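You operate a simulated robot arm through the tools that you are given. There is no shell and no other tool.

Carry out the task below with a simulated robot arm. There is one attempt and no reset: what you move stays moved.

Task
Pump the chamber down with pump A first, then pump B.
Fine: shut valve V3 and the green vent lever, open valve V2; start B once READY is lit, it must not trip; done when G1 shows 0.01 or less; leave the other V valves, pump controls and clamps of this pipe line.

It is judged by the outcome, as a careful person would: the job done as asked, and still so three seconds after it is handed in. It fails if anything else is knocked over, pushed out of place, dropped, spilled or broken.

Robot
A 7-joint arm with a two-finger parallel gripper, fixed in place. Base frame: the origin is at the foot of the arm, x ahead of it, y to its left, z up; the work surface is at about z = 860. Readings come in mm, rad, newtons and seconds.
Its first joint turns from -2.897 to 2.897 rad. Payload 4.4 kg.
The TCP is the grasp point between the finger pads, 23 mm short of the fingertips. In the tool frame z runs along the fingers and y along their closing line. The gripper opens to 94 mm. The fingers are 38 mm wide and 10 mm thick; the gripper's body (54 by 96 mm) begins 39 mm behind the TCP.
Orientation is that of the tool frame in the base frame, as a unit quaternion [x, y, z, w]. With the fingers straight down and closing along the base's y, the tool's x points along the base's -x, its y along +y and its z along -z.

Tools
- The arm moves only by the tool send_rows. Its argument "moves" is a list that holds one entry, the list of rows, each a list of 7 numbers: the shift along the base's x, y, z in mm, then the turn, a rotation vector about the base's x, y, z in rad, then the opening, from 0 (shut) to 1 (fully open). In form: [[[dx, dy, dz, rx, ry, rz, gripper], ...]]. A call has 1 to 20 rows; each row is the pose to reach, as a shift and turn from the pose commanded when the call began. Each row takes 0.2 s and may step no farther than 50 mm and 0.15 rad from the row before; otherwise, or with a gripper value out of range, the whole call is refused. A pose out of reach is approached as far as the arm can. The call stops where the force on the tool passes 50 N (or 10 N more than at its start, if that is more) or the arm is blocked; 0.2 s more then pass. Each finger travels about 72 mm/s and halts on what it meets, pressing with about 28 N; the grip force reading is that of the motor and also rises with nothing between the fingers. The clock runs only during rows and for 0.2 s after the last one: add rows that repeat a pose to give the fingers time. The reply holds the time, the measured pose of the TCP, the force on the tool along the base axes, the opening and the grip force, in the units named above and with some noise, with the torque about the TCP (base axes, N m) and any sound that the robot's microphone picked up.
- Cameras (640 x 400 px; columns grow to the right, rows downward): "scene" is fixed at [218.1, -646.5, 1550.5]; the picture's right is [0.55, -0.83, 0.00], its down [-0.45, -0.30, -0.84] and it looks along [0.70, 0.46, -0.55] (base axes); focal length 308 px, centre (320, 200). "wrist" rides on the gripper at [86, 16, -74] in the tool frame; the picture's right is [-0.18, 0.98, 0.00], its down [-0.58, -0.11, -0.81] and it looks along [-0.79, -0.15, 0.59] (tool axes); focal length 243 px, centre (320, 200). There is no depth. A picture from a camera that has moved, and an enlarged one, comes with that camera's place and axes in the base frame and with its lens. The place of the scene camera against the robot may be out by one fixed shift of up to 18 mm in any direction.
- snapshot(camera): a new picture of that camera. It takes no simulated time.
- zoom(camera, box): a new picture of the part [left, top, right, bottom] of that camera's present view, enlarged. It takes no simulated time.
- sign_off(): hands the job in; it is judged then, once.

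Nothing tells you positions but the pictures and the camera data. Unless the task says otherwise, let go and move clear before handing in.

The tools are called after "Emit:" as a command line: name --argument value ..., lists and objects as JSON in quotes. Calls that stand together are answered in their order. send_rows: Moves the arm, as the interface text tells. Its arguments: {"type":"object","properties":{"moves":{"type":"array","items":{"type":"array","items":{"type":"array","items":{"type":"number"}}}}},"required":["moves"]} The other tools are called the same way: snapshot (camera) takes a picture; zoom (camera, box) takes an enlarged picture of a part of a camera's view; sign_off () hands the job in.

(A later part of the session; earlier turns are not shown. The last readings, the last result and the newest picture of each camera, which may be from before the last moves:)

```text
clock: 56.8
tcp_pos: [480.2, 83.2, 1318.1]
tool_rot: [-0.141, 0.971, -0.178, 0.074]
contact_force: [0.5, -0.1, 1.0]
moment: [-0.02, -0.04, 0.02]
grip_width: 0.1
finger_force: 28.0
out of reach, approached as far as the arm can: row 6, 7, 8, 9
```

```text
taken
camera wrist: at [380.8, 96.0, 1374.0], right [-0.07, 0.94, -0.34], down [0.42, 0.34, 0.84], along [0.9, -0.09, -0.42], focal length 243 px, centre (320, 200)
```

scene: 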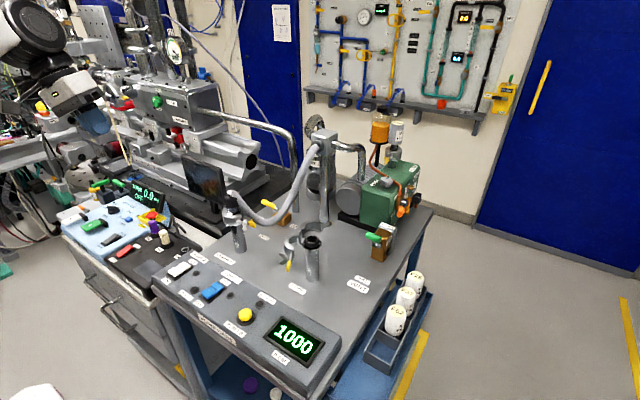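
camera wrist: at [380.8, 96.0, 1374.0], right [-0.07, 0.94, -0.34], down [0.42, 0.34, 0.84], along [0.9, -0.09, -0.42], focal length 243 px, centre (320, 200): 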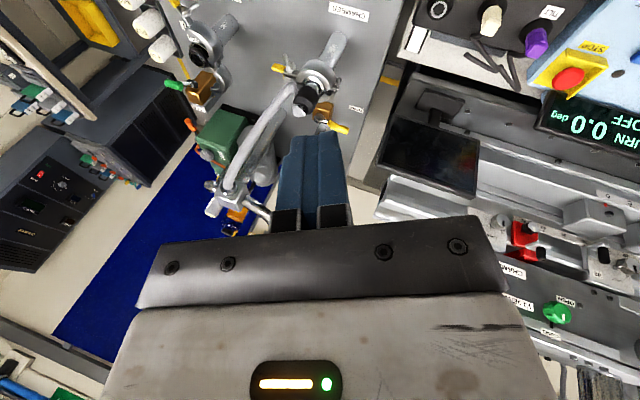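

The posture is awkward, with tool-down limited both ways. I'll try moving over to the right side of the workspace without changing orientation, to free the joints.

Emit:
send_rows --moves '[[[5, -40, 0, 0, 0, -0.08, 0], [10, -80, 0, 0, 0, -0.16, 0], [15, -120, 0, 0, 0, -0.24, 0], [20, -160, 0, 0, 0, -0.3, 0], [25, -205, 0, 0, 0, -0.3, 0], [30, -250, 0, 0, 0, -0.3, 0], [35, -295, 0, 0, 0, -0.3, 0], [40, -340, 0, 0, 0, -0.3, 0], [40, -340, 0, 0, 0, -0.3, 0]]]'

Emit:
snapshot --camera "scene"

```text
clock: 58.8
tcp_pos: [541.6, -135.5, 1252.5]
tool_rot: [0.031, 0.977, -0.205, 0.052]
contact_force: [0.4, -0.8, 1.2]
moment: [0.06, 0.02, 0.03]
grip_width: 0.0
finger_force: 27.8
out of reach, approached as far as the arm can: row 2, 3, 4, 5, 6, 7, 8, 9
```

```text
taken
```

scene: 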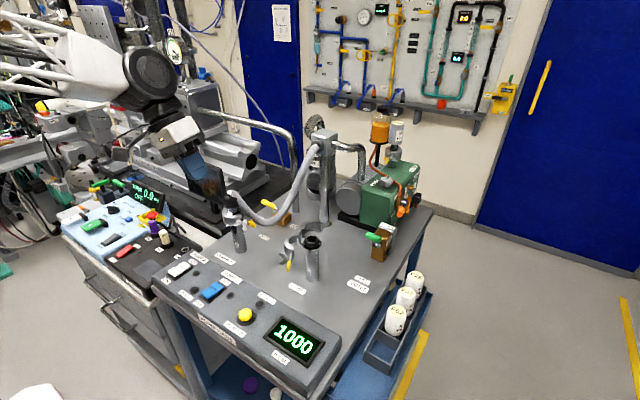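

The forearm now comes in from the left: my earlier roll test past the joint limit swung the elbow left. Pushing the roll past its opposite limit with the hand level should swing it back. First I'll bring the hand level in clear air.

Emit:
send_rows --moves '[[[5, 15, 10, 0, -0.14, 0, 0], [10, 30, 20, 0, -0.28, 0, 0], [15, 45, 30, 0, -0.42, 0, 0], [20, 60, 40, 0, -0.56, 0, 0], [25, 75, 50, 0, -0.7, 0, 0], [30, 90, 60, 0, -0.84, 0, 0], [35, 105, 70, 0, -0.98, 0, 0], [40, 120, 80, 0, -1.12, 0, 0], [45, 135, 90, 0, -1.26, 0, 0], [50, 150, 100, 0, -1.4, 0, 0], [50, 160, 110, 0, -1.54, 0, 0], [50, 160, 110, 0, -1.54, 0, 0]]]'

Emit:
snapshot --camera "scene"

```text
clock: 61.4
tcp_pos: [594.4, 29.3, 1363.7]
tool_rot: [0.165, 0.665, -0.125, 0.717]
contact_force: [0.3, 1.1, 0.4]
moment: [0.0, -0.03, -0.04]
grip_width: 0.0
finger_force: 28.2
```

```text
taken
```

scene: 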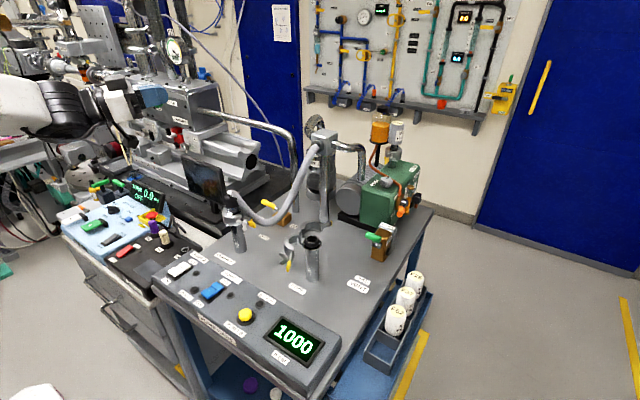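

Emit:
send_rows --moves '[[[0, 0, 0, 0.135, -0.0596, 0.009, 0], [0, 0, 0, 0.27, -0.119, 0.018, 0], [0, 0, 0, 0.405, -0.179, 0.027, 0], [0, 0, 0, 0.54, -0.238, 0.036, 0], [0, 0, 0, 0.675, -0.298, 0.045, 0], [0, 0, 0, 0.81, -0.358, 0.054, 0], [0, 0, 0, 0.945, -0.417, 0.063, 0], [0, 0, 0, 1.08, -0.477, 0.072, 0], [0, 0, 0, 1.215, -0.536, 0.081, 0], [0, 0, 0, 1.35, -0.596, 0.09, 0], [0, 0, 0, 1.485, -0.656, 0.099, 0], [0, 0, 0, 1.62, -0.715, 0.108, 0], [0, 0, 0, 1.755, -0.775, 0.117, 0], [0, 0, 0, 1.89, -0.834, 0.126, 0], [0, 0, 0, 2.025, -0.894, 0.135, 0], [0, 0, 0, 2.16, -0.954, 0.144, 0], [0, 0, 0, 2.295, -1.013, 0.153, 0], [0, 0, 0, 2.43, -1.073, 0.162, 0], [0, 0, 0, 2.565, -1.132, 0.171, 0], [0, 0, 0, 2.7, -1.192, 0.18, 0]]]'

```text
clock: 65.6
tcp_pos: [594.0, 29.7, 1363.4]
tool_rot: [0.677, -0.103, 0.703, 0.191]
contact_force: [-0.8, 0.1, -0.2]
moment: [-0.01, 0.0, 0.01]
grip_width: 0.1
finger_force: 28.1
```

Emit:
send_rows --moves '[[[0, 0, 0, 0.135, -0.0596, 0.009, 0], [0, 0, 0, 0.27, -0.119, 0.018, 0], [0, 0, 0, 0.405, -0.179, 0.027, 0], [0, 0, 0, 0.54, -0.238, 0.036, 0], [0, 0, 0, 0.675, -0.298, 0.045, 0], [0, 0, 0, 0.81, -0.358, 0.054, 0], [0, 0, 0, 0.945, -0.417, 0.063, 0], [0, 0, 0, 1.08, -0.477, 0.072, 0], [0, 0, 0, 1.215, -0.536, 0.081, 0], [0, 0, 0, 1.35, -0.596, 0.09, 0], [0, 0, 0, 1.485, -0.656, 0.099, 0], [0, 0, 0, 1.62, -0.715, 0.108, 0]]]'

Emit:
snapshot --camera "scene"

```text
clock: 68.2
tcp_pos: [566.6, 11.7, 1406.0]
tool_rot: [-0.37, 0.598, -0.581, 0.409]
contact_force: [0.0, -1.0, 0.4]
moment: [-0.02, 0.0, 0.0]
grip_width: 0.0
finger_force: 28.6
out of reach, approached as far as the arm can: row 11, 12
```

```text
taken
```

scene: 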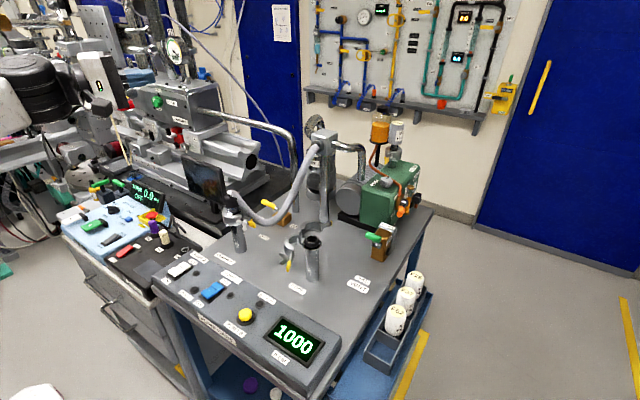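

The limit is reached, so I'll keep pressing the roll a bit further (free air) so the elbow swings back to the right.

Emit:
send_rows --moves '[[[5, 3, -7, 0.1287, -0.0549, 0.0015, 0], [10, 6, -14, 0.2574, -0.1098, 0.003, 0], [15, 9, -21, 0.386, -0.165, 0.0045, 0], [20, 12, -28, 0.515, -0.22, 0.006, 0], [25, 15, -35, 0.6435, -0.2745, 0.0075, 0], [28, 18, -43, 0.772, -0.329, 0.009, 0], [28, 18, -43, 0.772, -0.329, 0.009, 0]]]'

Emit:
snapshot --camera "scene"

```text
clock: 69.8
tcp_pos: [572.2, -109.1, 1421.0]
tool_rot: [-0.149, 0.71, -0.329, 0.604]
contact_force: [-0.9, -0.4, 0.0]
moment: [0.02, 0.0, 0.03]
grip_width: 0.2
finger_force: 28.2
out of reach, approached as far as the arm can: row 1, 2, 3, 4, 5, 6, 7
```

```text
taken
```

scene: 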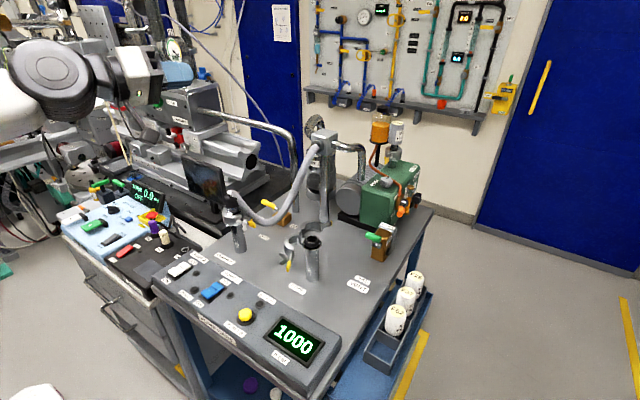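

It rolled through, and the elbow has swung over. Now I'll unwind the roll back to mid-range.

Emit:
send_rows --moves '[[[0, 0, 0, -0.1415, 0.0425, 0.0078, 0], [0, 0, 0, -0.283, 0.085, 0.0156, 0], [0, 0, 0, -0.4245, 0.1275, 0.0234, 0], [0, 0, 0, -0.566, 0.17, 0.0312, 0], [0, 0, 0, -0.7075, 0.2125, 0.039, 0], [0, 0, 0, -0.849, 0.255, 0.0468, 0], [0, 0, 0, -0.9905, 0.2975, 0.0546, 0], [0, 0, 0, -1.132, 0.34, 0.0624, 0], [0, 0, 0, -1.2735, 0.3825, 0.0702, 0], [0, 0, 0, -1.415, 0.425, 0.078, 0], [0, 0, 0, -1.5565, 0.4675, 0.0858, 0], [0, 0, 0, -1.698, 0.51, 0.0936, 0], [0, 0, 0, -1.8395, 0.5525, 0.1014, 0], [0, 0, 0, -1.981, 0.595, 0.1092, 0], [0, 0, 0, -2.1225, 0.6375, 0.117, 0], [0, 0, 0, -2.264, 0.68, 0.1248, 0], [0, 0, 0, -2.4055, 0.7225, 0.1326, 0], [0, 0, 0, -2.547, 0.765, 0.1404, 0], [0, 0, 0, -2.6885, 0.8075, 0.1482, 0], [0, 0, 0, -2.83, 0.85, 0.156, 0]]]'

```text
clock: 74.0
tcp_pos: [572.8, -108.6, 1421.5]
tool_rot: [0.72, 0.085, 0.632, 0.273]
contact_force: [0.6, 0.0, -0.5]
moment: [0.0, -0.02, 0.01]
grip_width: 0.0
finger_force: 28.2
```

Emit:
send_rows --moves '[[[4, 5, -5, -0.1358, 0.0406, 0.0073, 0], [8, 10, -10, -0.2716, 0.0812, 0.0146, 0], [12, 15, -15, -0.4074, 0.1218, 0.0219, 0], [16, 20, -20, -0.5432, 0.1624, 0.0292, 0], [20, 25, -25, -0.679, 0.203, 0.0365, 0], [24, 30, -30, -0.8148, 0.2436, 0.0438, 0], [28, 35, -35, -0.9506, 0.2842, 0.0511, 0], [32, 40, -40, -1.0864, 0.3248, 0.0584, 0], [36, 45, -45, -1.2222, 0.3654, 0.0657, 0], [40, 50, -50, -1.358, 0.406, 0.073, 0], [44, 55, -55, -1.4938, 0.4466, 0.0803, 0], [46, 60, -60, -1.6296, 0.4872, 0.0876, 0], [47, 65, -65, -1.7654, 0.5278, 0.0949, 0], [47, 65, -65, -1.7654, 0.5278, 0.0949, 0]]]'

Emit:
snapshot --camera "scene"

```text
clock: 77.0
tcp_pos: [619.8, -42.4, 1356.6]
tool_rot: [0.368, 0.625, 0.164, 0.669]
contact_force: [-0.4, 0.1, -0.4]
moment: [-0.01, 0.02, 0.01]
grip_width: 0.2
finger_force: 27.9
```

```text
taken
```

scene: 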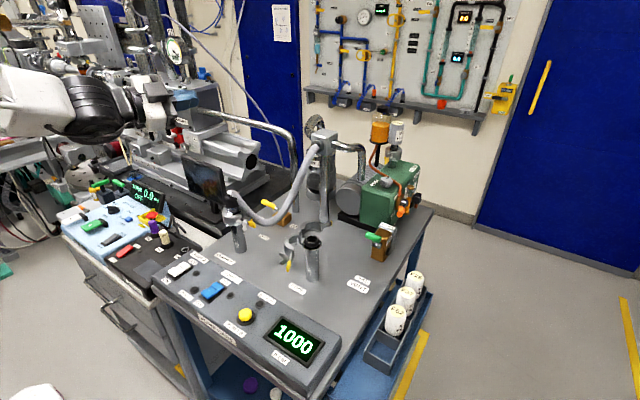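

Emit:
send_rows --moves '[[[0, 0, 0, 0.0397, 0.1323, 0, 0], [0, 0, 0, 0.0794, 0.2646, 0, 0], [0, 0, 0, 0.1191, 0.3969, 0, 0], [0, 0, 0, 0.1588, 0.5292, 0, 0], [0, 0, 0, 0.1985, 0.6615, 0, 0], [0, 0, 0, 0.2382, 0.7938, 0, 0], [0, 0, 0, 0.2779, 0.9261, 0, 0], [0, 0, 0, 0.3176, 1.0584, 0, 0], [0, 0, 0, 0.3573, 1.1907, 0, 0], [0, 0, 0, 0.397, 1.323, 0, 0], [0, 0, 0, 0.436, 1.455, 0, 0], [0, 0, 0, 0.436, 1.455, 0, 0]]]'

Emit:
snapshot --camera "wrist"

Emit:
snapshot --camera "scene"

```text
clock: 79.6
tcp_pos: [620.3, -43.6, 1345.0]
tool_rot: [0.503, 0.854, -0.114, 0.076]
contact_force: [-0.1, 1.2, -0.4]
moment: [-0.05, 0.03, 0.0]
grip_width: 0.1
finger_force: 28.0
out of reach, approached as far as the arm can: row 7, 8, 9, 10, 11, 12
```

```text
taken
camera wrist: at [591.0, 57.3, 1393.8], right [0.95, 0.31, -0.07], down [0.17, -0.32, 0.93], along [0.26, -0.9, -0.36], focal length 243 px, centre (320, 200)
```

wrist: 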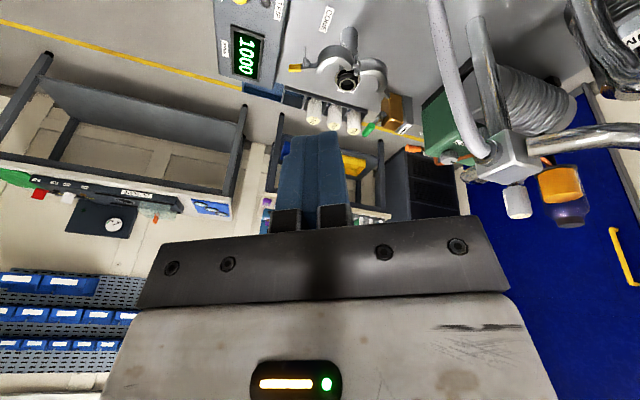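

```text
taken
```

scene: 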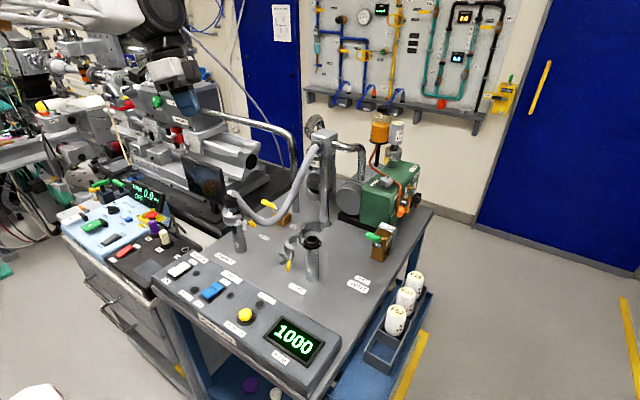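

Emit:
zoom --camera "scene" --box '[0, 0, 240, 150]'

```text
2.67 times, centred on (120, 75) of scene
camera zoom: at [218.1, -646.5, 1550.5], right [0.55, -0.83, 0.0], down [-0.45, -0.3, -0.84], along [0.7, 0.46, -0.55], focal length 822 px, centre (853, 533)
```

zoom: 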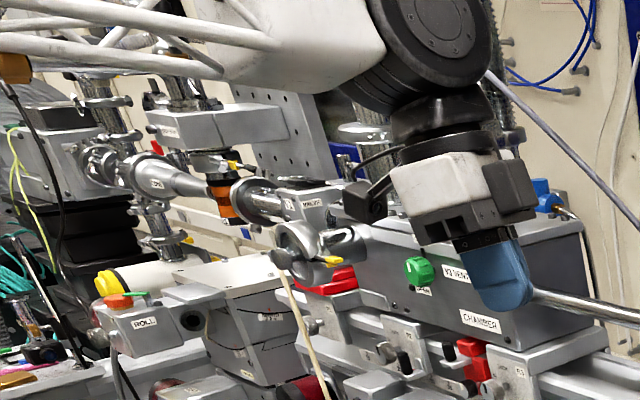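

The gripper can't bend more than ~76° from the forearm, and the forearm is coming in flat from the left. I'll level the hand again, then yaw it well to the left in free air so the wrist drags the forearm (and elbow) back into line.

Emit:
send_rows --moves '[[[-9, 2, 5, 0, -0.143, 0, 0], [-18, 4, 10, 0, -0.286, 0, 0], [-27, 6, 15, 0, -0.429, 0, 0], [-36, 8, 20, 0, -0.571, 0, 0], [-45, 10, 25, 0, -0.714, 0, 0], [-54, 12, 30, 0, -0.857, 0, 0], [-63, 14, 35, 0, -1.0, 0, 0], [-72, 16, 40, 0, -1.143, 0, 0], [-81, 18, 45, 0, -1.286, 0, 0], [-90, 20, 50, 0, -1.428, 0, 0], [-100, 23, 55, 0, -1.571, 0, 0], [-100, 23, 55, 0, -1.571, 0, 0]]]'

```text
clock: 82.2
tcp_pos: [519.3, -19.3, 1400.6]
tool_rot: [0.435, 0.549, 0.275, 0.659]
contact_force: [-0.2, 0.3, 0.5]
moment: [0.01, -0.03, 0.02]
grip_width: 0.0
finger_force: 28.2
```

Emit:
send_rows --moves '[[[0, 0, 0, 0, 0, 0.14, 0], [0, 0, 0, 0, 0, 0.28, 0], [0, 0, 0, 0, 0, 0.42, 0], [0, 0, 0, 0, 0, 0.56, 0], [0, 0, 0, 0, 0, 0.7, 0], [0, 0, 0, 0, 0, 0.84, 0], [0, 0, 0, 0, 0, 0.98, 0], [0, 0, 0, 0, 0, 1.12, 0], [0, 0, 0, 0, 0, 1.26, 0], [0, 0, 0, 0, 0, 1.4, 0], [0, 0, 0, 0, 0, 1.5, 0], [0, 0, 0, 0, 0, 1.5, 0]]]'

Emit:
snapshot --camera "scene"

```text
clock: 84.8
tcp_pos: [518.8, -19.9, 1400.0]
tool_rot: [-0.056, 0.698, 0.65, 0.294]
contact_force: [-0.6, 0.1, -0.5]
moment: [0.01, 0.0, -0.02]
grip_width: 0.0
finger_force: 28.3
out of reach, approached as far as the arm can: row 3
```

```text
taken
```

scene: 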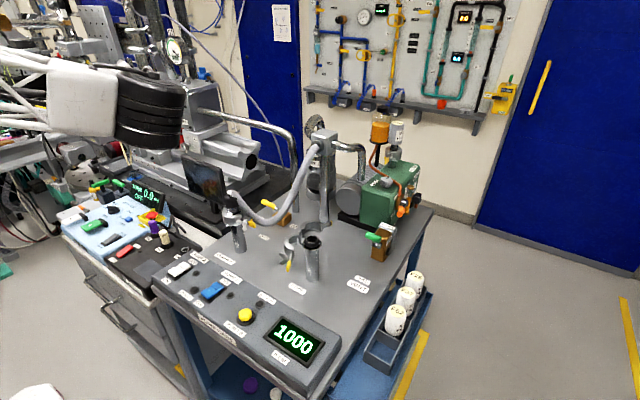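

Reached, so the wrist is freer now. From here I'll try pitching straight down to vertical.

Emit:
send_rows --moves '[[[0, 0, 0, -0.132, 0.0475, 0, 0], [0, 0, 0, -0.264, 0.095, 0, 0], [0, 0, 0, -0.396, 0.1425, 0, 0], [0, 0, 0, -0.528, 0.19, 0, 0], [0, 0, 0, -0.66, 0.2375, 0, 0], [0, 0, 0, -0.792, 0.285, 0, 0], [0, 0, 0, -0.924, 0.3325, 0, 0], [0, 0, 0, -1.056, 0.38, 0, 0], [0, 0, 0, -1.188, 0.4275, 0, 0], [0, 0, 0, -1.32, 0.475, 0, 0], [0, 0, 0, -1.476, 0.531, 0, 0]]]'

Emit:
snapshot --camera "scene"

```text
refused: row 11 steps farther than a row can; nothing moved
```

```text
taken
```

scene: 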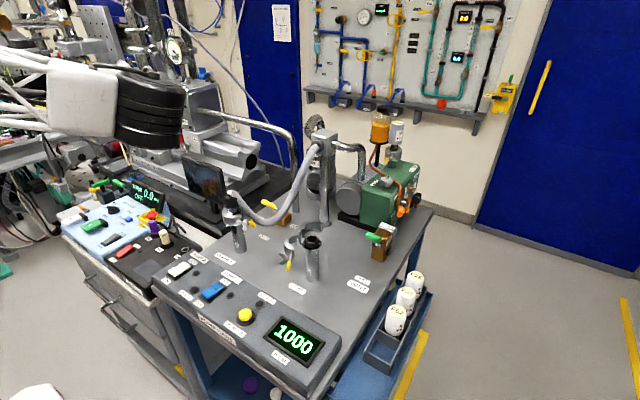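

Emit:
send_rows --moves '[[[0, 0, 0, -0.132, 0.0475, 0, 0], [0, 0, 0, -0.264, 0.095, 0, 0], [0, 0, 0, -0.396, 0.1425, 0, 0], [0, 0, 0, -0.528, 0.19, 0, 0], [0, 0, 0, -0.66, 0.2375, 0, 0], [0, 0, 0, -0.792, 0.285, 0, 0], [0, 0, 0, -0.924, 0.3325, 0, 0], [0, 0, 0, -1.056, 0.38, 0, 0], [0, 0, 0, -1.188, 0.4275, 0, 0], [0, 0, 0, -1.32, 0.475, 0, 0], [0, 0, 0, -1.4, 0.504, 0, 0], [0, 0, 0, -1.476, 0.531, 0, 0]]]'

Emit:
snapshot --camera "scene"

```text
clock: 87.4
tcp_pos: [520.0, -20.1, 1399.9]
tool_rot: [-0.078, 0.987, 0.128, 0.059]
contact_force: [0.5, 0.2, 0.3]
moment: [0.02, -0.02, 0.0]
grip_width: 0.2
finger_force: 28.7
out of reach, approached as far as the arm can: row 10, 11, 12
```

```text
taken
```

scene: 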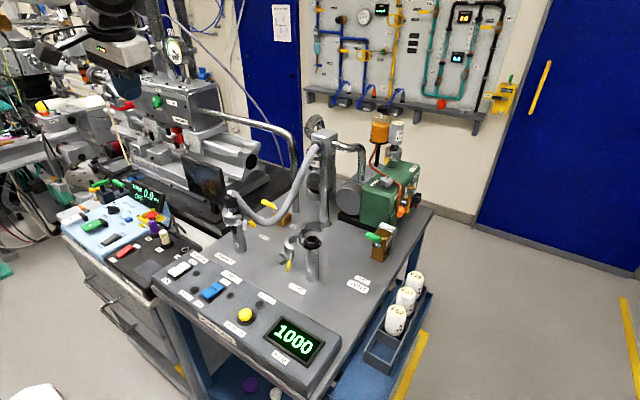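

The tool can only get to within ~16° of vertical up here. I'll test lower down, over the free space above the panel, where the forearm slopes downward and should allow a vertical tool.

Emit:
send_rows --moves '[[[0, 0, -40, 0, 0, 0, 0], [0, 0, -80, 0, 0, 0, 0], [0, 0, -120, 0, 0, 0, 0], [0, 0, -160, 0, 0, 0, 0], [0, 0, -200, 0, 0, 0, 0], [0, 0, -220, -0.09, 0.033, 0, 0], [0, 0, -220, -0.18, 0.066, 0, 0], [0, 0, -220, -0.27, 0.099, 0, 0], [0, 0, -220, -0.27, 0.099, 0, 0]]]'

Emit:
snapshot --camera "scene"

```text
clock: 89.4
tcp_pos: [513.0, -20.1, 1172.7]
tool_rot: [-0.08, 0.989, 0.115, 0.047]
contact_force: [0.1, 0.6, -0.1]
moment: [0.05, 0.02, 0.02]
grip_width: 0.1
finger_force: 28.1
out of reach, approached as far as the arm can: row 6, 7, 8, 9
```

```text
taken
```

scene: 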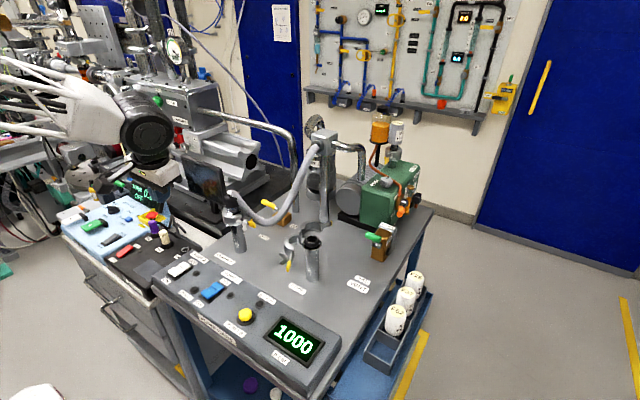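

Emit:
send_rows --moves '[[[0, 0, 0, 0.011, 0.0348, -0.1434, 0], [0, 0, 0, 0.022, 0.0696, -0.2868, 0], [0, 0, 0, 0.033, 0.1044, -0.4302, 0], [0, 0, 0, 0.044, 0.1392, -0.5736, 0], [0, 0, 0, 0.055, 0.174, -0.717, 0], [0, 0, 0, 0.066, 0.2088, -0.8604, 0], [0, 0, 0, 0.077, 0.2436, -1.0038, 0], [0, 0, 0, 0.088, 0.2784, -1.1472, 0], [0, 0, 0, 0.099, 0.3132, -1.2906, 0], [0, 0, 0, 0.11, 0.348, -1.434, 0], [0, 0, 0, 0.121, 0.3828, -1.5774, 0], [0, 0, 0, 0.132, 0.4176, -1.7208, 0], [0, 0, 0, 0.143, 0.4524, -1.8642, 0], [0, 0, 0, 0.154, 0.4872, -2.0076, 0], [0, 0, 0, 0.165, 0.522, -2.151, 0], [0, 0, 0, 0.176, 0.5568, -2.2944, 0], [0, 0, 0, 0.187, 0.5916, -2.4378, 0], [0, 0, 0, 0.198, 0.6264, -2.5812, 0], [0, 0, 0, 0.209, 0.6612, -2.7246, 0], [0, 0, 0, 0.22, 0.696, -2.868, 0]]]'

Emit:
snapshot --camera "wrist"

Emit:
snapshot --camera "scene"

```text
clock: 91.7
tcp_pos: [505.4, -78.0, 931.1]
tool_rot: [0.383, 0.903, 0.188, 0.048]
contact_force: [-217.5, 5.4, 258.0]
moment: [-2.89, 2.51, -2.44]
grip_width: 0.4
finger_force: 27.7
out of reach, approached as far as the arm can: row 3, 4, 5, 6, 7, 8, 9, 10, 11
stopped in row 11: the force on the tool passed its limit at 1106 N (the readings are from after the stop); the commanded pose is now the measured one
```

```text
taken
camera wrist: at [438.0, -29.0, 1010.0], right [0.79, 0.49, 0.36], down [0.15, -0.73, 0.67], along [0.59, -0.48, -0.65], focal length 243 px, centre (320, 200)
```

wrist: 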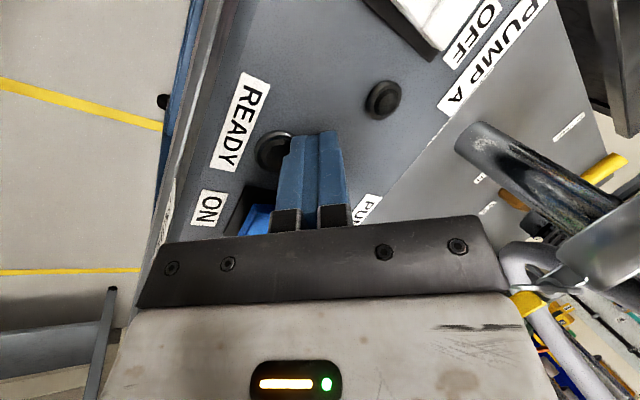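

```text
taken
```

scene: 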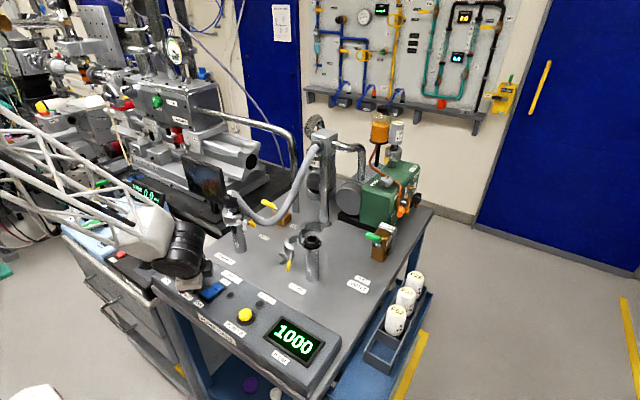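

The clamped motion dragged the hand down onto the panel next to the READY lamp – I must avoid any more out-of-reach moves. I'll lift straight up gently and check the panel.

Emit:
send_rows --moves '[[[0, 0, 20, 0, 0, 0, 0], [0, 0, 50, 0, 0, 0, 0], [0, 0, 90, 0, 0, 0, 0]]]'

Emit:
snapshot --camera "wrist"

Emit:
zoom --camera "scene" --box '[100, 220, 340, 380]'

```text
clock: 91.9
tcp_pos: [505.7, -78.1, 930.5]
tool_rot: [0.383, 0.903, 0.189, 0.047]
contact_force: [-99.9, -4.9, 106.8]
moment: [-1.37, 1.3, -1.2]
grip_width: 0.0
finger_force: 28.1
out of reach, approached as far as the arm can: row 1
stopped in row 1: the force on the tool passed its limit at 360 N (the readings are from after the stop); the commanded pose is now the measured one
```

```text
taken
camera wrist: at [438.7, -29.2, 1010.5], right [0.79, 0.49, 0.36], down [0.15, -0.73, 0.67], along [0.59, -0.48, -0.65], focal length 243 px, centre (320, 200)
```

wrist: 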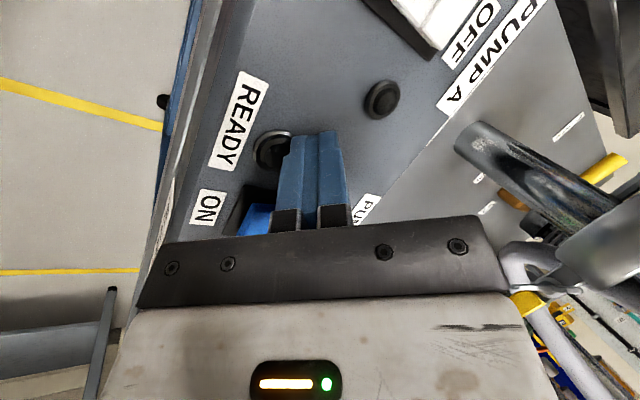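

```text
2.50 times, centred on (220, 300) of scene
camera zoom: at [218.1, -646.5, 1550.5], right [0.55, -0.83, 0.0], down [-0.45, -0.3, -0.84], along [0.7, 0.46, -0.55], focal length 770 px, centre (570, -50)
```

zoom: 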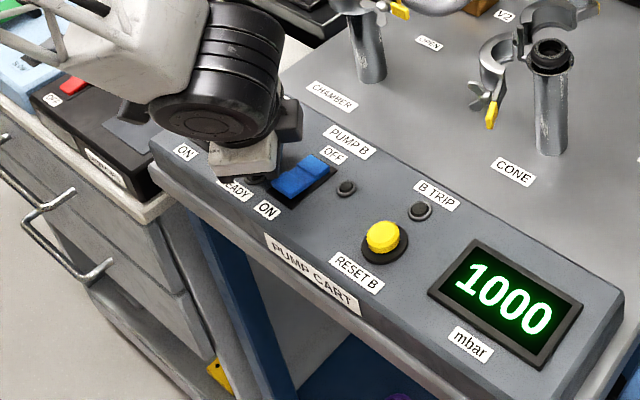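

Emit:
send_rows --moves '[[[0, 0, 4, -0.0115, -0.015, 0.046, 0]]]'

```text
clock: 92.3
tcp_pos: [508.6, -77.6, 932.5]
tool_rot: [0.36, 0.913, 0.187, 0.052]
contact_force: [0.0, -0.5, 0.2]
moment: [0.02, 0.0, 0.03]
grip_width: 0.1
finger_force: 27.9
```

Free of contact now. I'll continue backing out: rise while rotating back the way it came, in small steps.

Emit:
send_rows --moves '[[[0, 0, 10, -0.023, -0.03, 0.0924, 0], [0, 0, 25, -0.046, -0.06, 0.185, 0], [0, 0, 45, -0.069, -0.09, 0.277, 0]]]'

Emit:
zoom --camera "scene" --box '[100, 220, 340, 380]'

```text
clock: 93.1
tcp_pos: [506.7, -77.8, 976.9]
tool_rot: [0.22, 0.956, 0.178, 0.078]
contact_force: [0.4, -1.4, 0.1]
moment: [-0.02, 0.0, -0.01]
grip_width: 0.0
finger_force: 27.7
```

```text
2.50 times, centred on (220, 300) of scene
camera zoom: at [218.1, -646.5, 1550.5], right [0.55, -0.83, 0.0], down [-0.45, -0.3, -0.84], along [0.7, 0.46, -0.55], focal length 770 px, centre (570, -50)
```

zoom: 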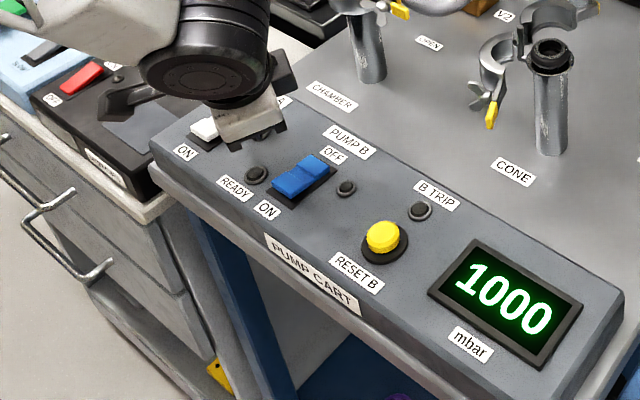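

Emit:
send_rows --moves '[[[0, 0, 30, 0, 0, 0, 0], [0, 0, 70, 0, 0, 0, 0], [0, 0, 115, 0, 0, 0, 0], [0, 0, 160, 0, 0, 0, 0], [0, 0, 205, 0, 0, 0, 0]]]'

Emit:
zoom --camera "scene" --box '[140, 220, 340, 380]'

Emit:
snapshot --camera "wrist"

Emit:
snapshot --camera "scene"

```text
clock: 94.3
tcp_pos: [506.2, -83.9, 1128.6]
tool_rot: [0.22, 0.956, 0.177, 0.079]
contact_force: [0.6, 0.4, 0.9]
moment: [-0.03, 0.0, 0.0]
grip_width: 0.0
finger_force: 27.4
out of reach, approached as far as the arm can: row 4, 5
```

```text
2.50 times, centred on (240, 300) of scene
camera zoom: at [218.1, -646.5, 1550.5], right [0.55, -0.83, 0.0], down [-0.45, -0.3, -0.84], along [0.7, 0.46, -0.55], focal length 770 px, centre (520, -50)
```

zoom: 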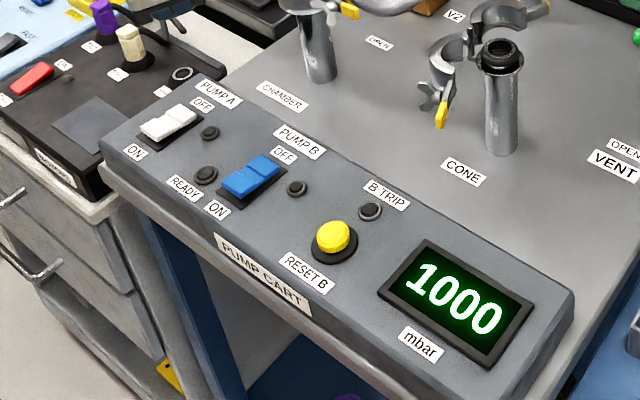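

```text
taken
camera wrist: at [419.1, -55.7, 1198.5], right [0.55, 0.74, 0.38], down [0.29, -0.6, 0.75], along [0.78, -0.3, -0.54], focal length 243 px, centre (320, 200)
```

wrist: 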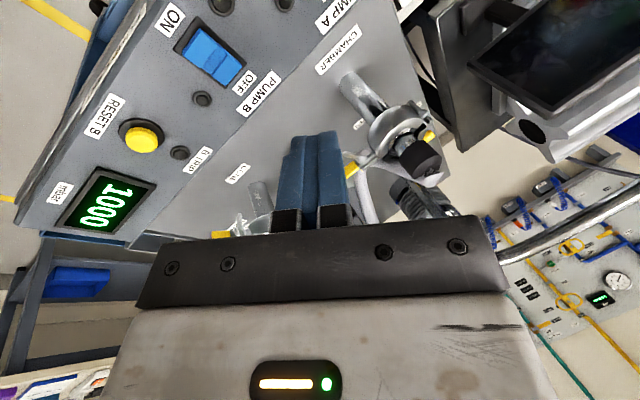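

```text
taken
```

scene: 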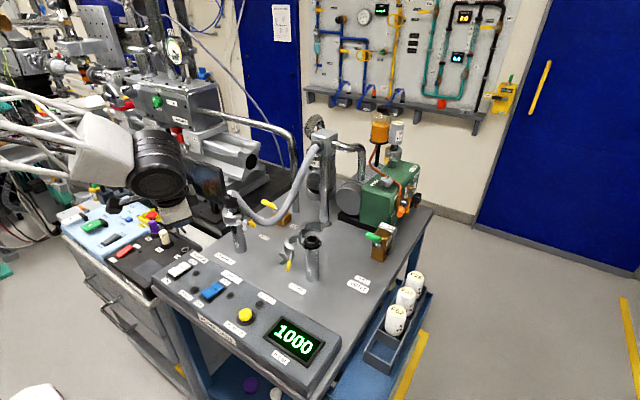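

The panel looks intact and both pumps are still OFF. I think the forearm-roll joint has wound to its limit (the wrist flipped during the earlier rolls). To undo it, I'll swing the hand around the forearm from down-left, through left, to up and outward, in small checked batches.

Emit:
send_rows --moves '[[[11, 13, 11, 0.108, -0.036, -0.09, 0], [23, 24, 24, 0.217, -0.072, -0.18, 0], [35, 33, 38, 0.325, -0.107, -0.269, 0], [48, 39, 54, 0.433, -0.143, -0.359, 0], [60, 43, 70, 0.542, -0.179, -0.449, 0]]]'

```text
clock: 95.5
tcp_pos: [572.1, -48.7, 1160.6]
tool_rot: [0.413, 0.802, 0.41, 0.135]
contact_force: [0.4, -0.3, 1.1]
moment: [0.0, 0.02, 0.04]
grip_width: 0.2
finger_force: 28.4
out of reach, approached as far as the arm can: row 1, 2, 3, 4, 5
```

Emit:
send_rows --moves '[[[0, 0, 3, -0.0666, -0.0655, 0.0754, 0], [0, 0, 6, -0.133, -0.131, 0.151, 0], [0, 0, 10, -0.2, -0.197, 0.226, 0], [0, 0, 15, -0.266, -0.262, 0.301, 0], [0, 0, 20, -0.333, -0.328, 0.377, 0]]]'

```text
clock: 96.7
tcp_pos: [571.6, -48.4, 1180.4]
tool_rot: [0.165, 0.882, 0.365, 0.25]
contact_force: [-0.5, -0.2, 0.0]
moment: [-0.04, 0.04, -0.01]
grip_width: 0.2
finger_force: 28.2
```

That freed it, so the gripper-roll joint was at its upper limit. I'll keep unwinding the roll this way in checked batches, rising a little.

Emit:
send_rows --moves '[[[0, 0, 10, -0.0785, -0.0785, 0.0854, 0], [0, 0, 20, -0.157, -0.157, 0.171, 0], [0, 0, 30, -0.2355, -0.2355, 0.256, 0], [0, 0, 40, -0.314, -0.314, 0.342, 0], [0, 0, 50, -0.3925, -0.3925, 0.427, 0], [0, 0, 60, -0.471, -0.471, 0.512, 0], [0, 0, 70, -0.5495, -0.5495, 0.598, 0], [0, 0, 80, -0.628, -0.628, 0.683, 0]]]'

```text
clock: 98.5
tcp_pos: [572.7, -48.8, 1260.7]
tool_rot: [-0.329, 0.834, 0.177, 0.406]
contact_force: [-0.6, 0.0, 0.2]
moment: [-0.02, -0.01, -0.02]
grip_width: 0.0
finger_force: 27.8
```

Emit:
send_rows --moves '[[[0, 0, 5, -0.083, -0.083, 0.09, 0], [0, 0, 10, -0.166, -0.166, 0.18, 0], [0, 0, 15, -0.249, -0.249, 0.27, 0], [0, 0, 20, -0.332, -0.332, 0.36, 0], [0, 0, 25, -0.415, -0.415, 0.45, 0], [0, 0, 30, -0.498, -0.498, 0.54, 0], [0, 0, 35, -0.581, -0.581, 0.63, 0], [0, 0, 40, -0.664, -0.664, 0.72, 0], [0, 0, 45, -0.747, -0.747, 0.81, 0], [0, 0, 50, -0.83, -0.83, 0.9, 0]]]'

```text
clock: 100.7
tcp_pos: [572.7, -48.1, 1310.1]
tool_rot: [0.806, -0.394, 0.143, -0.417]
contact_force: [0.1, -0.1, 1.3]
moment: [-0.01, 0.0, 0.0]
grip_width: 0.0
finger_force: 28.5
```

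Emit:
send_rows --moves '[[[0, 0, 0, -0.081, -0.081, 0.0885, 0], [0, 0, 0, -0.162, -0.162, 0.177, 0], [0, 0, 0, -0.243, -0.243, 0.2655, 0], [0, 0, 0, -0.324, -0.324, 0.354, 0], [0, 0, 0, -0.405, -0.405, 0.4425, 0], [0, 0, 0, -0.486, -0.486, 0.531, 0], [0, 0, 0, -0.567, -0.567, 0.6195, 0], [0, 0, 0, -0.648, -0.648, 0.708, 0], [0, 0, 0, -0.729, -0.729, 0.7965, 0]]]'

Emit:
snapshot --camera "scene"

Emit:
snapshot --camera "wrist"

```text
clock: 102.7
tcp_pos: [573.0, -47.5, 1309.8]
tool_rot: [0.881, 0.174, 0.367, -0.244]
contact_force: [0.4, 0.0, -0.2]
moment: [0.01, 0.0, 0.01]
grip_width: 0.2
finger_force: 27.7
```

```text
taken
```

scene: 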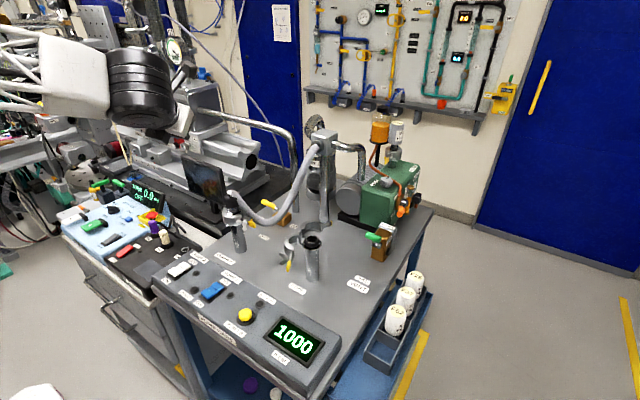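

```text
taken
camera wrist: at [597.2, -92.6, 1414.2], right [0.36, -0.83, -0.43], down [-0.89, -0.44, 0.1], along [-0.27, 0.35, -0.9], focal length 243 px, centre (320, 200)
```

wrist: 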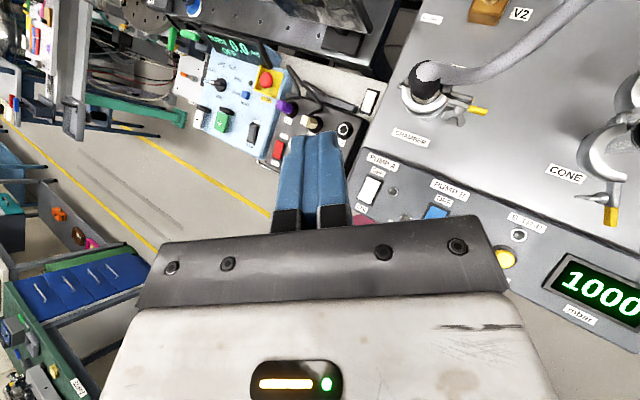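

All clean. Now I'll swing the hand around the forearm axis (left → up/out), again in checked batches.

Emit:
send_rows --moves '[[[10, 7, 17, 0.1227, -0.0451, -0.0533, 0], [19, 10, 35, 0.2454, -0.0902, -0.1066, 0], [28, 12, 54, 0.3681, -0.1353, -0.1599, 0], [36, 10, 73, 0.4908, -0.1804, -0.2132, 0], [42, 6, 92, 0.6135, -0.2255, -0.2665, 0]]]'

```text
clock: 103.9
tcp_pos: [616.1, -41.0, 1402.3]
tool_rot: [0.735, -0.035, 0.524, -0.429]
contact_force: [0.4, 0.1, 0.4]
moment: [-0.01, -0.01, 0.03]
grip_width: 0.0
finger_force: 28.2
```

Emit:
send_rows --moves '[[[6, -7, 19, 0.1227, -0.0451, -0.0533, 0], [10, -17, 37, 0.2454, -0.0902, -0.1066, 0], [13, -28, 54, 0.3681, -0.1353, -0.1599, 0], [15, -42, 69, 0.4908, -0.1804, -0.2132, 0], [15, -58, 83, 0.6135, -0.2255, -0.2665, 0], [14, -75, 94, 0.7362, -0.2706, -0.3198, 0], [11, -94, 103, 0.8589, -0.3157, -0.3731, 0]]]'

Emit:
snapshot --camera "scene"

```text
clock: 105.5
tcp_pos: [625.0, -134.6, 1506.4]
tool_rot: [0.384, -0.313, 0.637, -0.591]
contact_force: [-0.7, 0.2, -0.3]
moment: [0.0, -0.01, -0.01]
grip_width: 0.0
finger_force: 28.0
```

```text
taken
```

scene: 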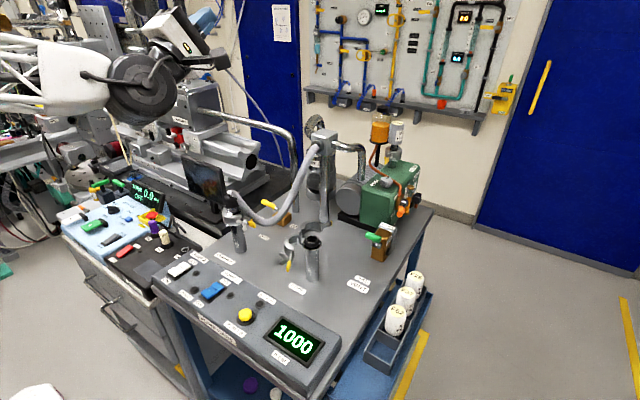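

Emit:
send_rows --moves '[[[-4, -19, 7, 0.1227, -0.0451, -0.0533, 0], [-10, -39, 11, 0.2454, -0.0902, -0.1066, 0], [-16, -58, 13, 0.3681, -0.1353, -0.1599, 0]]]'

```text
clock: 106.3
tcp_pos: [609.8, -194.3, 1518.6]
tool_rot: [0.2, -0.414, 0.637, -0.619]
contact_force: [-0.6, 0.3, 0.3]
moment: [0.01, -0.02, 0.03]
grip_width: 0.1
finger_force: 28.0
```

Emit:
send_rows --moves '[[[12, -4, -21, 0.048, 0.1315, 0, 0], [21, -8, -43, 0.096, 0.263, 0, 0], [27, -10, -67, 0.144, 0.3945, 0, 0], [30, -11, -92, 0.192, 0.526, 0, 0], [29, -11, -116, 0.24, 0.6575, 0, 0], [26, -9, -140, 0.288, 0.789, 0, 0], [19, -7, -163, 0.336, 0.9205, 0, 0]]]'

Emit:
snapshot --camera "scene"

```text
clock: 107.9
tcp_pos: [630.5, -202.4, 1362.6]
tool_rot: [-0.352, 0.729, -0.423, 0.407]
contact_force: [-1.9, -0.6, 1.3]
moment: [0.05, 0.09, 0.0]
grip_width: 0.0
finger_force: 28.2
out of reach, approached as far as the arm can: row 7
```

```text
taken
```

scene: 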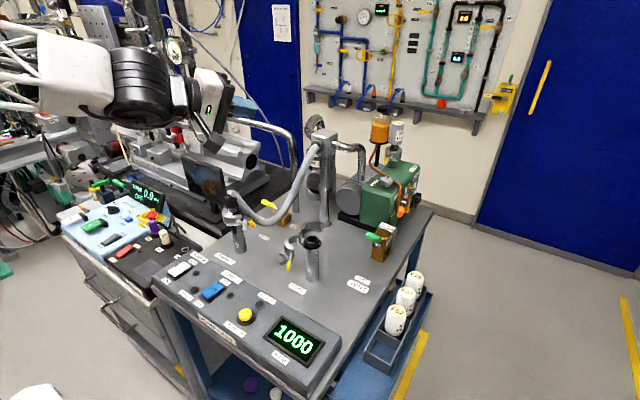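

Row 7 was clipped slightly near the wrist-straight position. I'll run small tests to learn which joint is limiting, starting with a small negative roll followed by more pitch.

Emit:
send_rows --moves '[[[0, 0, 0, -0.125, 0.046, 0.044, 0], [0, 0, 0, -0.25, 0.092, 0.087, 0], [0, 0, 0, -0.375, 0.139, 0.131, 0], [0, 0, 0, -0.5, 0.185, 0.174, 0]]]'

```text
clock: 108.9
tcp_pos: [630.4, -202.3, 1364.1]
tool_rot: [-0.539, 0.602, -0.521, 0.275]
contact_force: [-0.3, 0.1, 0.0]
moment: [0.03, -0.02, 0.0]
grip_width: 0.3
finger_force: 28.0
```

Emit:
send_rows --moves '[[[-8, 3, -22, 0.048, 0.1315, 0, 0], [-20, 7, -43, 0.096, 0.263, 0, 0]]]'

```text
clock: 109.5
tcp_pos: [617.8, -188.8, 1326.1]
tool_rot: [-0.578, 0.65, -0.422, 0.257]
contact_force: [-0.8, -1.3, -0.4]
moment: [-0.03, 0.0, 0.13]
grip_width: 0.1
finger_force: 28.3
out of reach, approached as far as the arm can: row 1, 2
```

Emit:
send_rows --moves '[[[-13, 4, -19, 0.048, 0.1315, 0, 0], [-28, 10, -36, 0.096, 0.263, 0, 0]]]'

```text
clock: 110.1
tcp_pos: [589.7, -181.1, 1289.5]
tool_rot: [-0.626, 0.688, -0.316, 0.186]
contact_force: [-0.3, 0.0, 0.6]
moment: [0.03, -0.04, 0.01]
grip_width: 0.0
finger_force: 27.5
```

Passed through the straight point, and it's unflagged again. I'll continue pitching down to vertical.

Emit:
send_rows --moves '[[[-18, 6, -16, 0.0414, 0.1337, 0, 0], [-38, 12, -28, 0.0828, 0.2674, 0, 0], [-60, 19, -38, 0.1242, 0.4011, 0, 0]]]'

```text
clock: 110.9
tcp_pos: [529.4, -161.2, 1253.6]
tool_rot: [-0.665, 0.729, -0.142, 0.083]
contact_force: [0.4, -0.6, 0.7]
moment: [-0.01, -0.02, -0.04]
grip_width: 0.0
finger_force: 27.6
```

Emit:
send_rows --moves '[[[-22, 7, -6, 0.0414, 0.1337, 0, 0], [-45, 14, -9, 0.0828, 0.2674, 0, 0], [-54, 16, -9, 0.0975, 0.315, 0, 0]]]'

Emit:
snapshot --camera "scene"

Emit:
snapshot --camera "wrist"

```text
clock: 111.7
tcp_pos: [476.3, -146.5, 1244.9]
tool_rot: [-0.674, 0.738, 0.0, 0.001]
contact_force: [0.0, 0.4, 0.1]
moment: [0.0, -0.04, -0.04]
grip_width: 0.1
finger_force: 28.4
```

```text
taken
```

scene: 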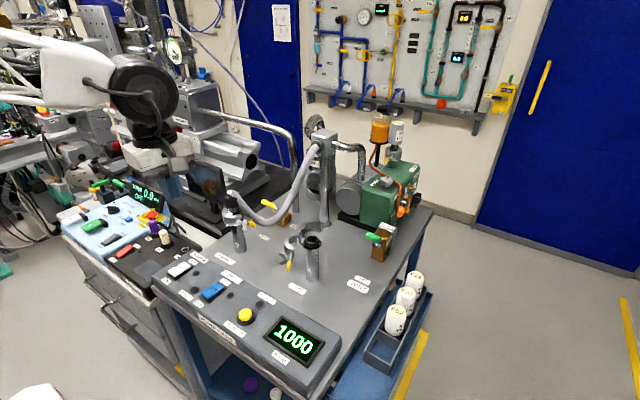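

```text
taken
camera wrist: at [452.0, -231.4, 1318.9], right [-0.96, 0.27, 0.0], down [0.16, 0.57, 0.81], along [0.22, 0.78, -0.59], focal length 243 px, centre (320, 200)
```

wrist: 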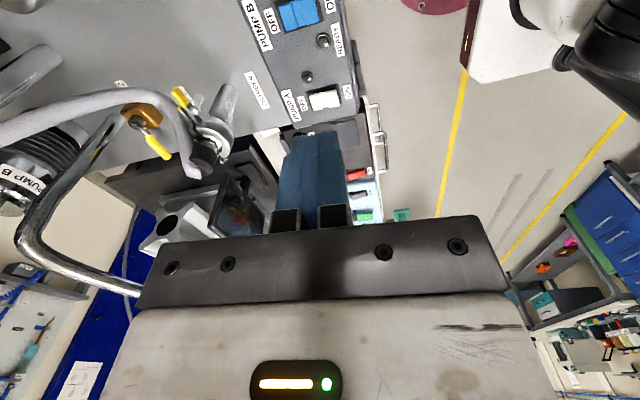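

The tool is vertical again with no flags, so the arm is back in a healthy configuration. Now I'll unwind the yaw towards the original orientation in checked batches, staying vertical.

Emit:
send_rows --moves '[[[5, 5, 5, 0, 0, 0.14, 0], [10, 10, 10, 0, 0, 0.28, 0], [15, 15, 15, 0, 0, 0.42, 0], [20, 20, 20, 0, 0, 0.56, 0], [25, 25, 25, 0, 0, 0.7, 0], [30, 30, 30, 0, 0, 0.84, 0], [35, 35, 35, 0, 0, 0.98, 0], [40, 40, 40, 0, 0, 1.12, 0]]]'

```text
clock: 113.5
tcp_pos: [516.3, -105.7, 1283.5]
tool_rot: [0.964, -0.266, -0.001, -0.003]
contact_force: [0.3, -0.5, -0.1]
moment: [-0.01, 0.0, -0.02]
grip_width: 0.3
finger_force: 28.8
```

Emit:
send_rows --moves '[[[4, 4, 3, 0, 0, 0.145, 0], [8, 8, 6, 0, 0, 0.29, 0], [12, 12, 9, 0, 0, 0.435, 0], [16, 16, 12, 0, 0, 0.58, 0], [20, 20, 15, 0, 0, 0.725, 0], [24, 24, 18, 0, 0, 0.87, 0], [28, 28, 21, 0, 0, 1.015, 0], [32, 32, 24, 0, 0, 1.16, 0], [36, 36, 27, 0, 0, 1.305, 0], [40, 40, 30, 0, 0, 1.45, 0]]]'

```text
clock: 115.7
tcp_pos: [456.5, 207.0, 1234.6]
tool_rot: [0.975, 0.211, 0.028, 0.069]
contact_force: [-1.2, -0.6, 0.8]
moment: [-0.05, -0.07, 0.02]
grip_width: 0.0
finger_force: 28.0
out of reach, approached as far as the arm can: row 2, 3, 4, 5, 6, 7, 8, 9, 10
```

That hit the limit at the other end (I've been unwinding the long way round). I'll reverse direction in small checked batches while returning to the safe position.

Emit:
send_rows --moves '[[[5, -10, 8, 0, 0, -0.14, 0], [10, -25, 16, 0, 0, -0.28, 0], [15, -45, 24, 0, 0, -0.42, 0]]]'

```text
clock: 116.5
tcp_pos: [468.2, 160.2, 1257.6]
tool_rot: [0.997, 0.001, 0.011, 0.073]
contact_force: [0.8, 0.2, -0.5]
moment: [-0.01, 0.0, 0.02]
grip_width: 0.0
finger_force: 27.6
```

Emit:
send_rows --moves '[[[5, -20, 5, 0.075, 0.011, 0, 0], [10, -40, 10, 0.146, 0.022, 0, 0], [15, -60, 15, 0.146, 0.022, 0, 0]]]'

```text
clock: 117.3
tcp_pos: [481.5, 100.4, 1272.1]
tool_rot: [1.0, 0.003, 0.001, 0.001]
contact_force: [-0.7, -0.5, 0.3]
moment: [-0.02, 0.01, -0.03]
grip_width: 0.0
finger_force: 28.2
```

Emit:
send_rows --moves '[[[4, -10, 2, 0, 0, -0.14, 0], [8, -20, 4, 0, 0, -0.28, 0], [12, -30, 6, 0, 0, -0.42, 0], [16, -40, 8, 0, 0, -0.56, 0], [20, -50, 10, 0, 0, -0.7, 0], [24, -60, 12, 0, 0, -0.84, 0], [28, -70, 14, 0, 0, -0.98, 0], [32, -80, 16, 0, 0, -1.12, 0]]]'

```text
clock: 119.1
tcp_pos: [513.5, 18.6, 1286.5]
tool_rot: [0.848, -0.529, 0.0, 0.001]
contact_force: [-0.2, 0.3, -0.1]
moment: [-0.01, 0.02, 0.02]
grip_width: 0.4
finger_force: 28.0
```

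Emit:
send_rows --moves '[[[5, -2, 0, 0, 0, -0.14, 0], [10, -4, 0, 0, 0, -0.28, 0], [15, -6, 0, 0, 0, -0.42, 0], [20, -8, 0, 0, 0, -0.56, 0], [25, -10, 0, 0, 0, -0.7, 0], [30, -12, 0, 0, 0, -0.84, 0], [35, -14, 0, 0, 0, -0.98, 0]]]'

```text
clock: 120.7
tcp_pos: [548.7, 6.8, 1288.9]
tool_rot: [-0.498, 0.867, 0.001, -0.001]
contact_force: [0.1, 0.4, -0.3]
moment: [0.04, 0.01, -0.02]
grip_width: 0.0
finger_force: 28.1
```

Emit:
send_rows --moves '[[[5, -2, 0, 0, 0, -0.14, 0], [10, -4, 0, 0, 0, -0.28, 0], [15, -6, 0, 0, 0, -0.42, 0], [20, -8, 0, 0, 0, -0.56, 0], [25, -10, 0, 0, 0, -0.7, 0], [30, -12, 0, 0, 0, -0.84, 0], [35, -14, 0, 0, 0, -0.98, 0], [40, -15, 0, 0, 0, -1.05, 0]]]'

Emit:
snapshot --camera "wrist"

Emit:
snapshot --camera "scene"

```text
clock: 122.5
tcp_pos: [588.7, -10.1, 1288.9]
tool_rot: [0.003, 1.0, 0.001, 0.0]
contact_force: [-0.7, 0.4, 0.3]
moment: [0.02, 0.02, -0.02]
grip_width: 0.1
finger_force: 28.2
```

```text
taken
camera wrist: at [503.0, 6.0, 1363.1], right [0.19, 0.98, 0.0], down [0.58, -0.11, 0.81], along [0.79, -0.15, -0.59], focal length 243 px, centre (320, 200)
```

wrist: 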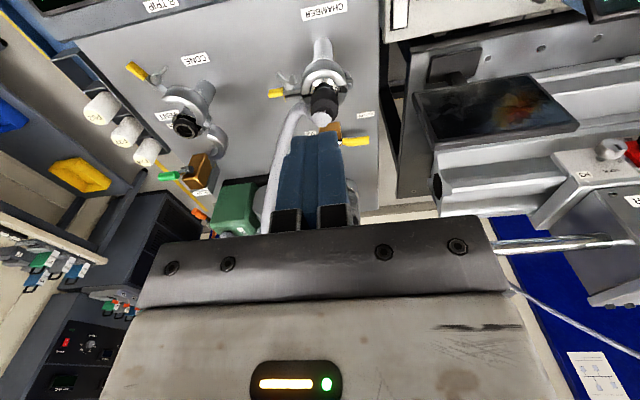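

```text
taken
```

scene: 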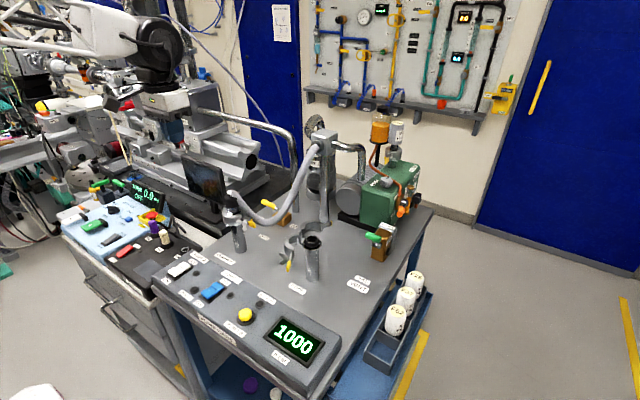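

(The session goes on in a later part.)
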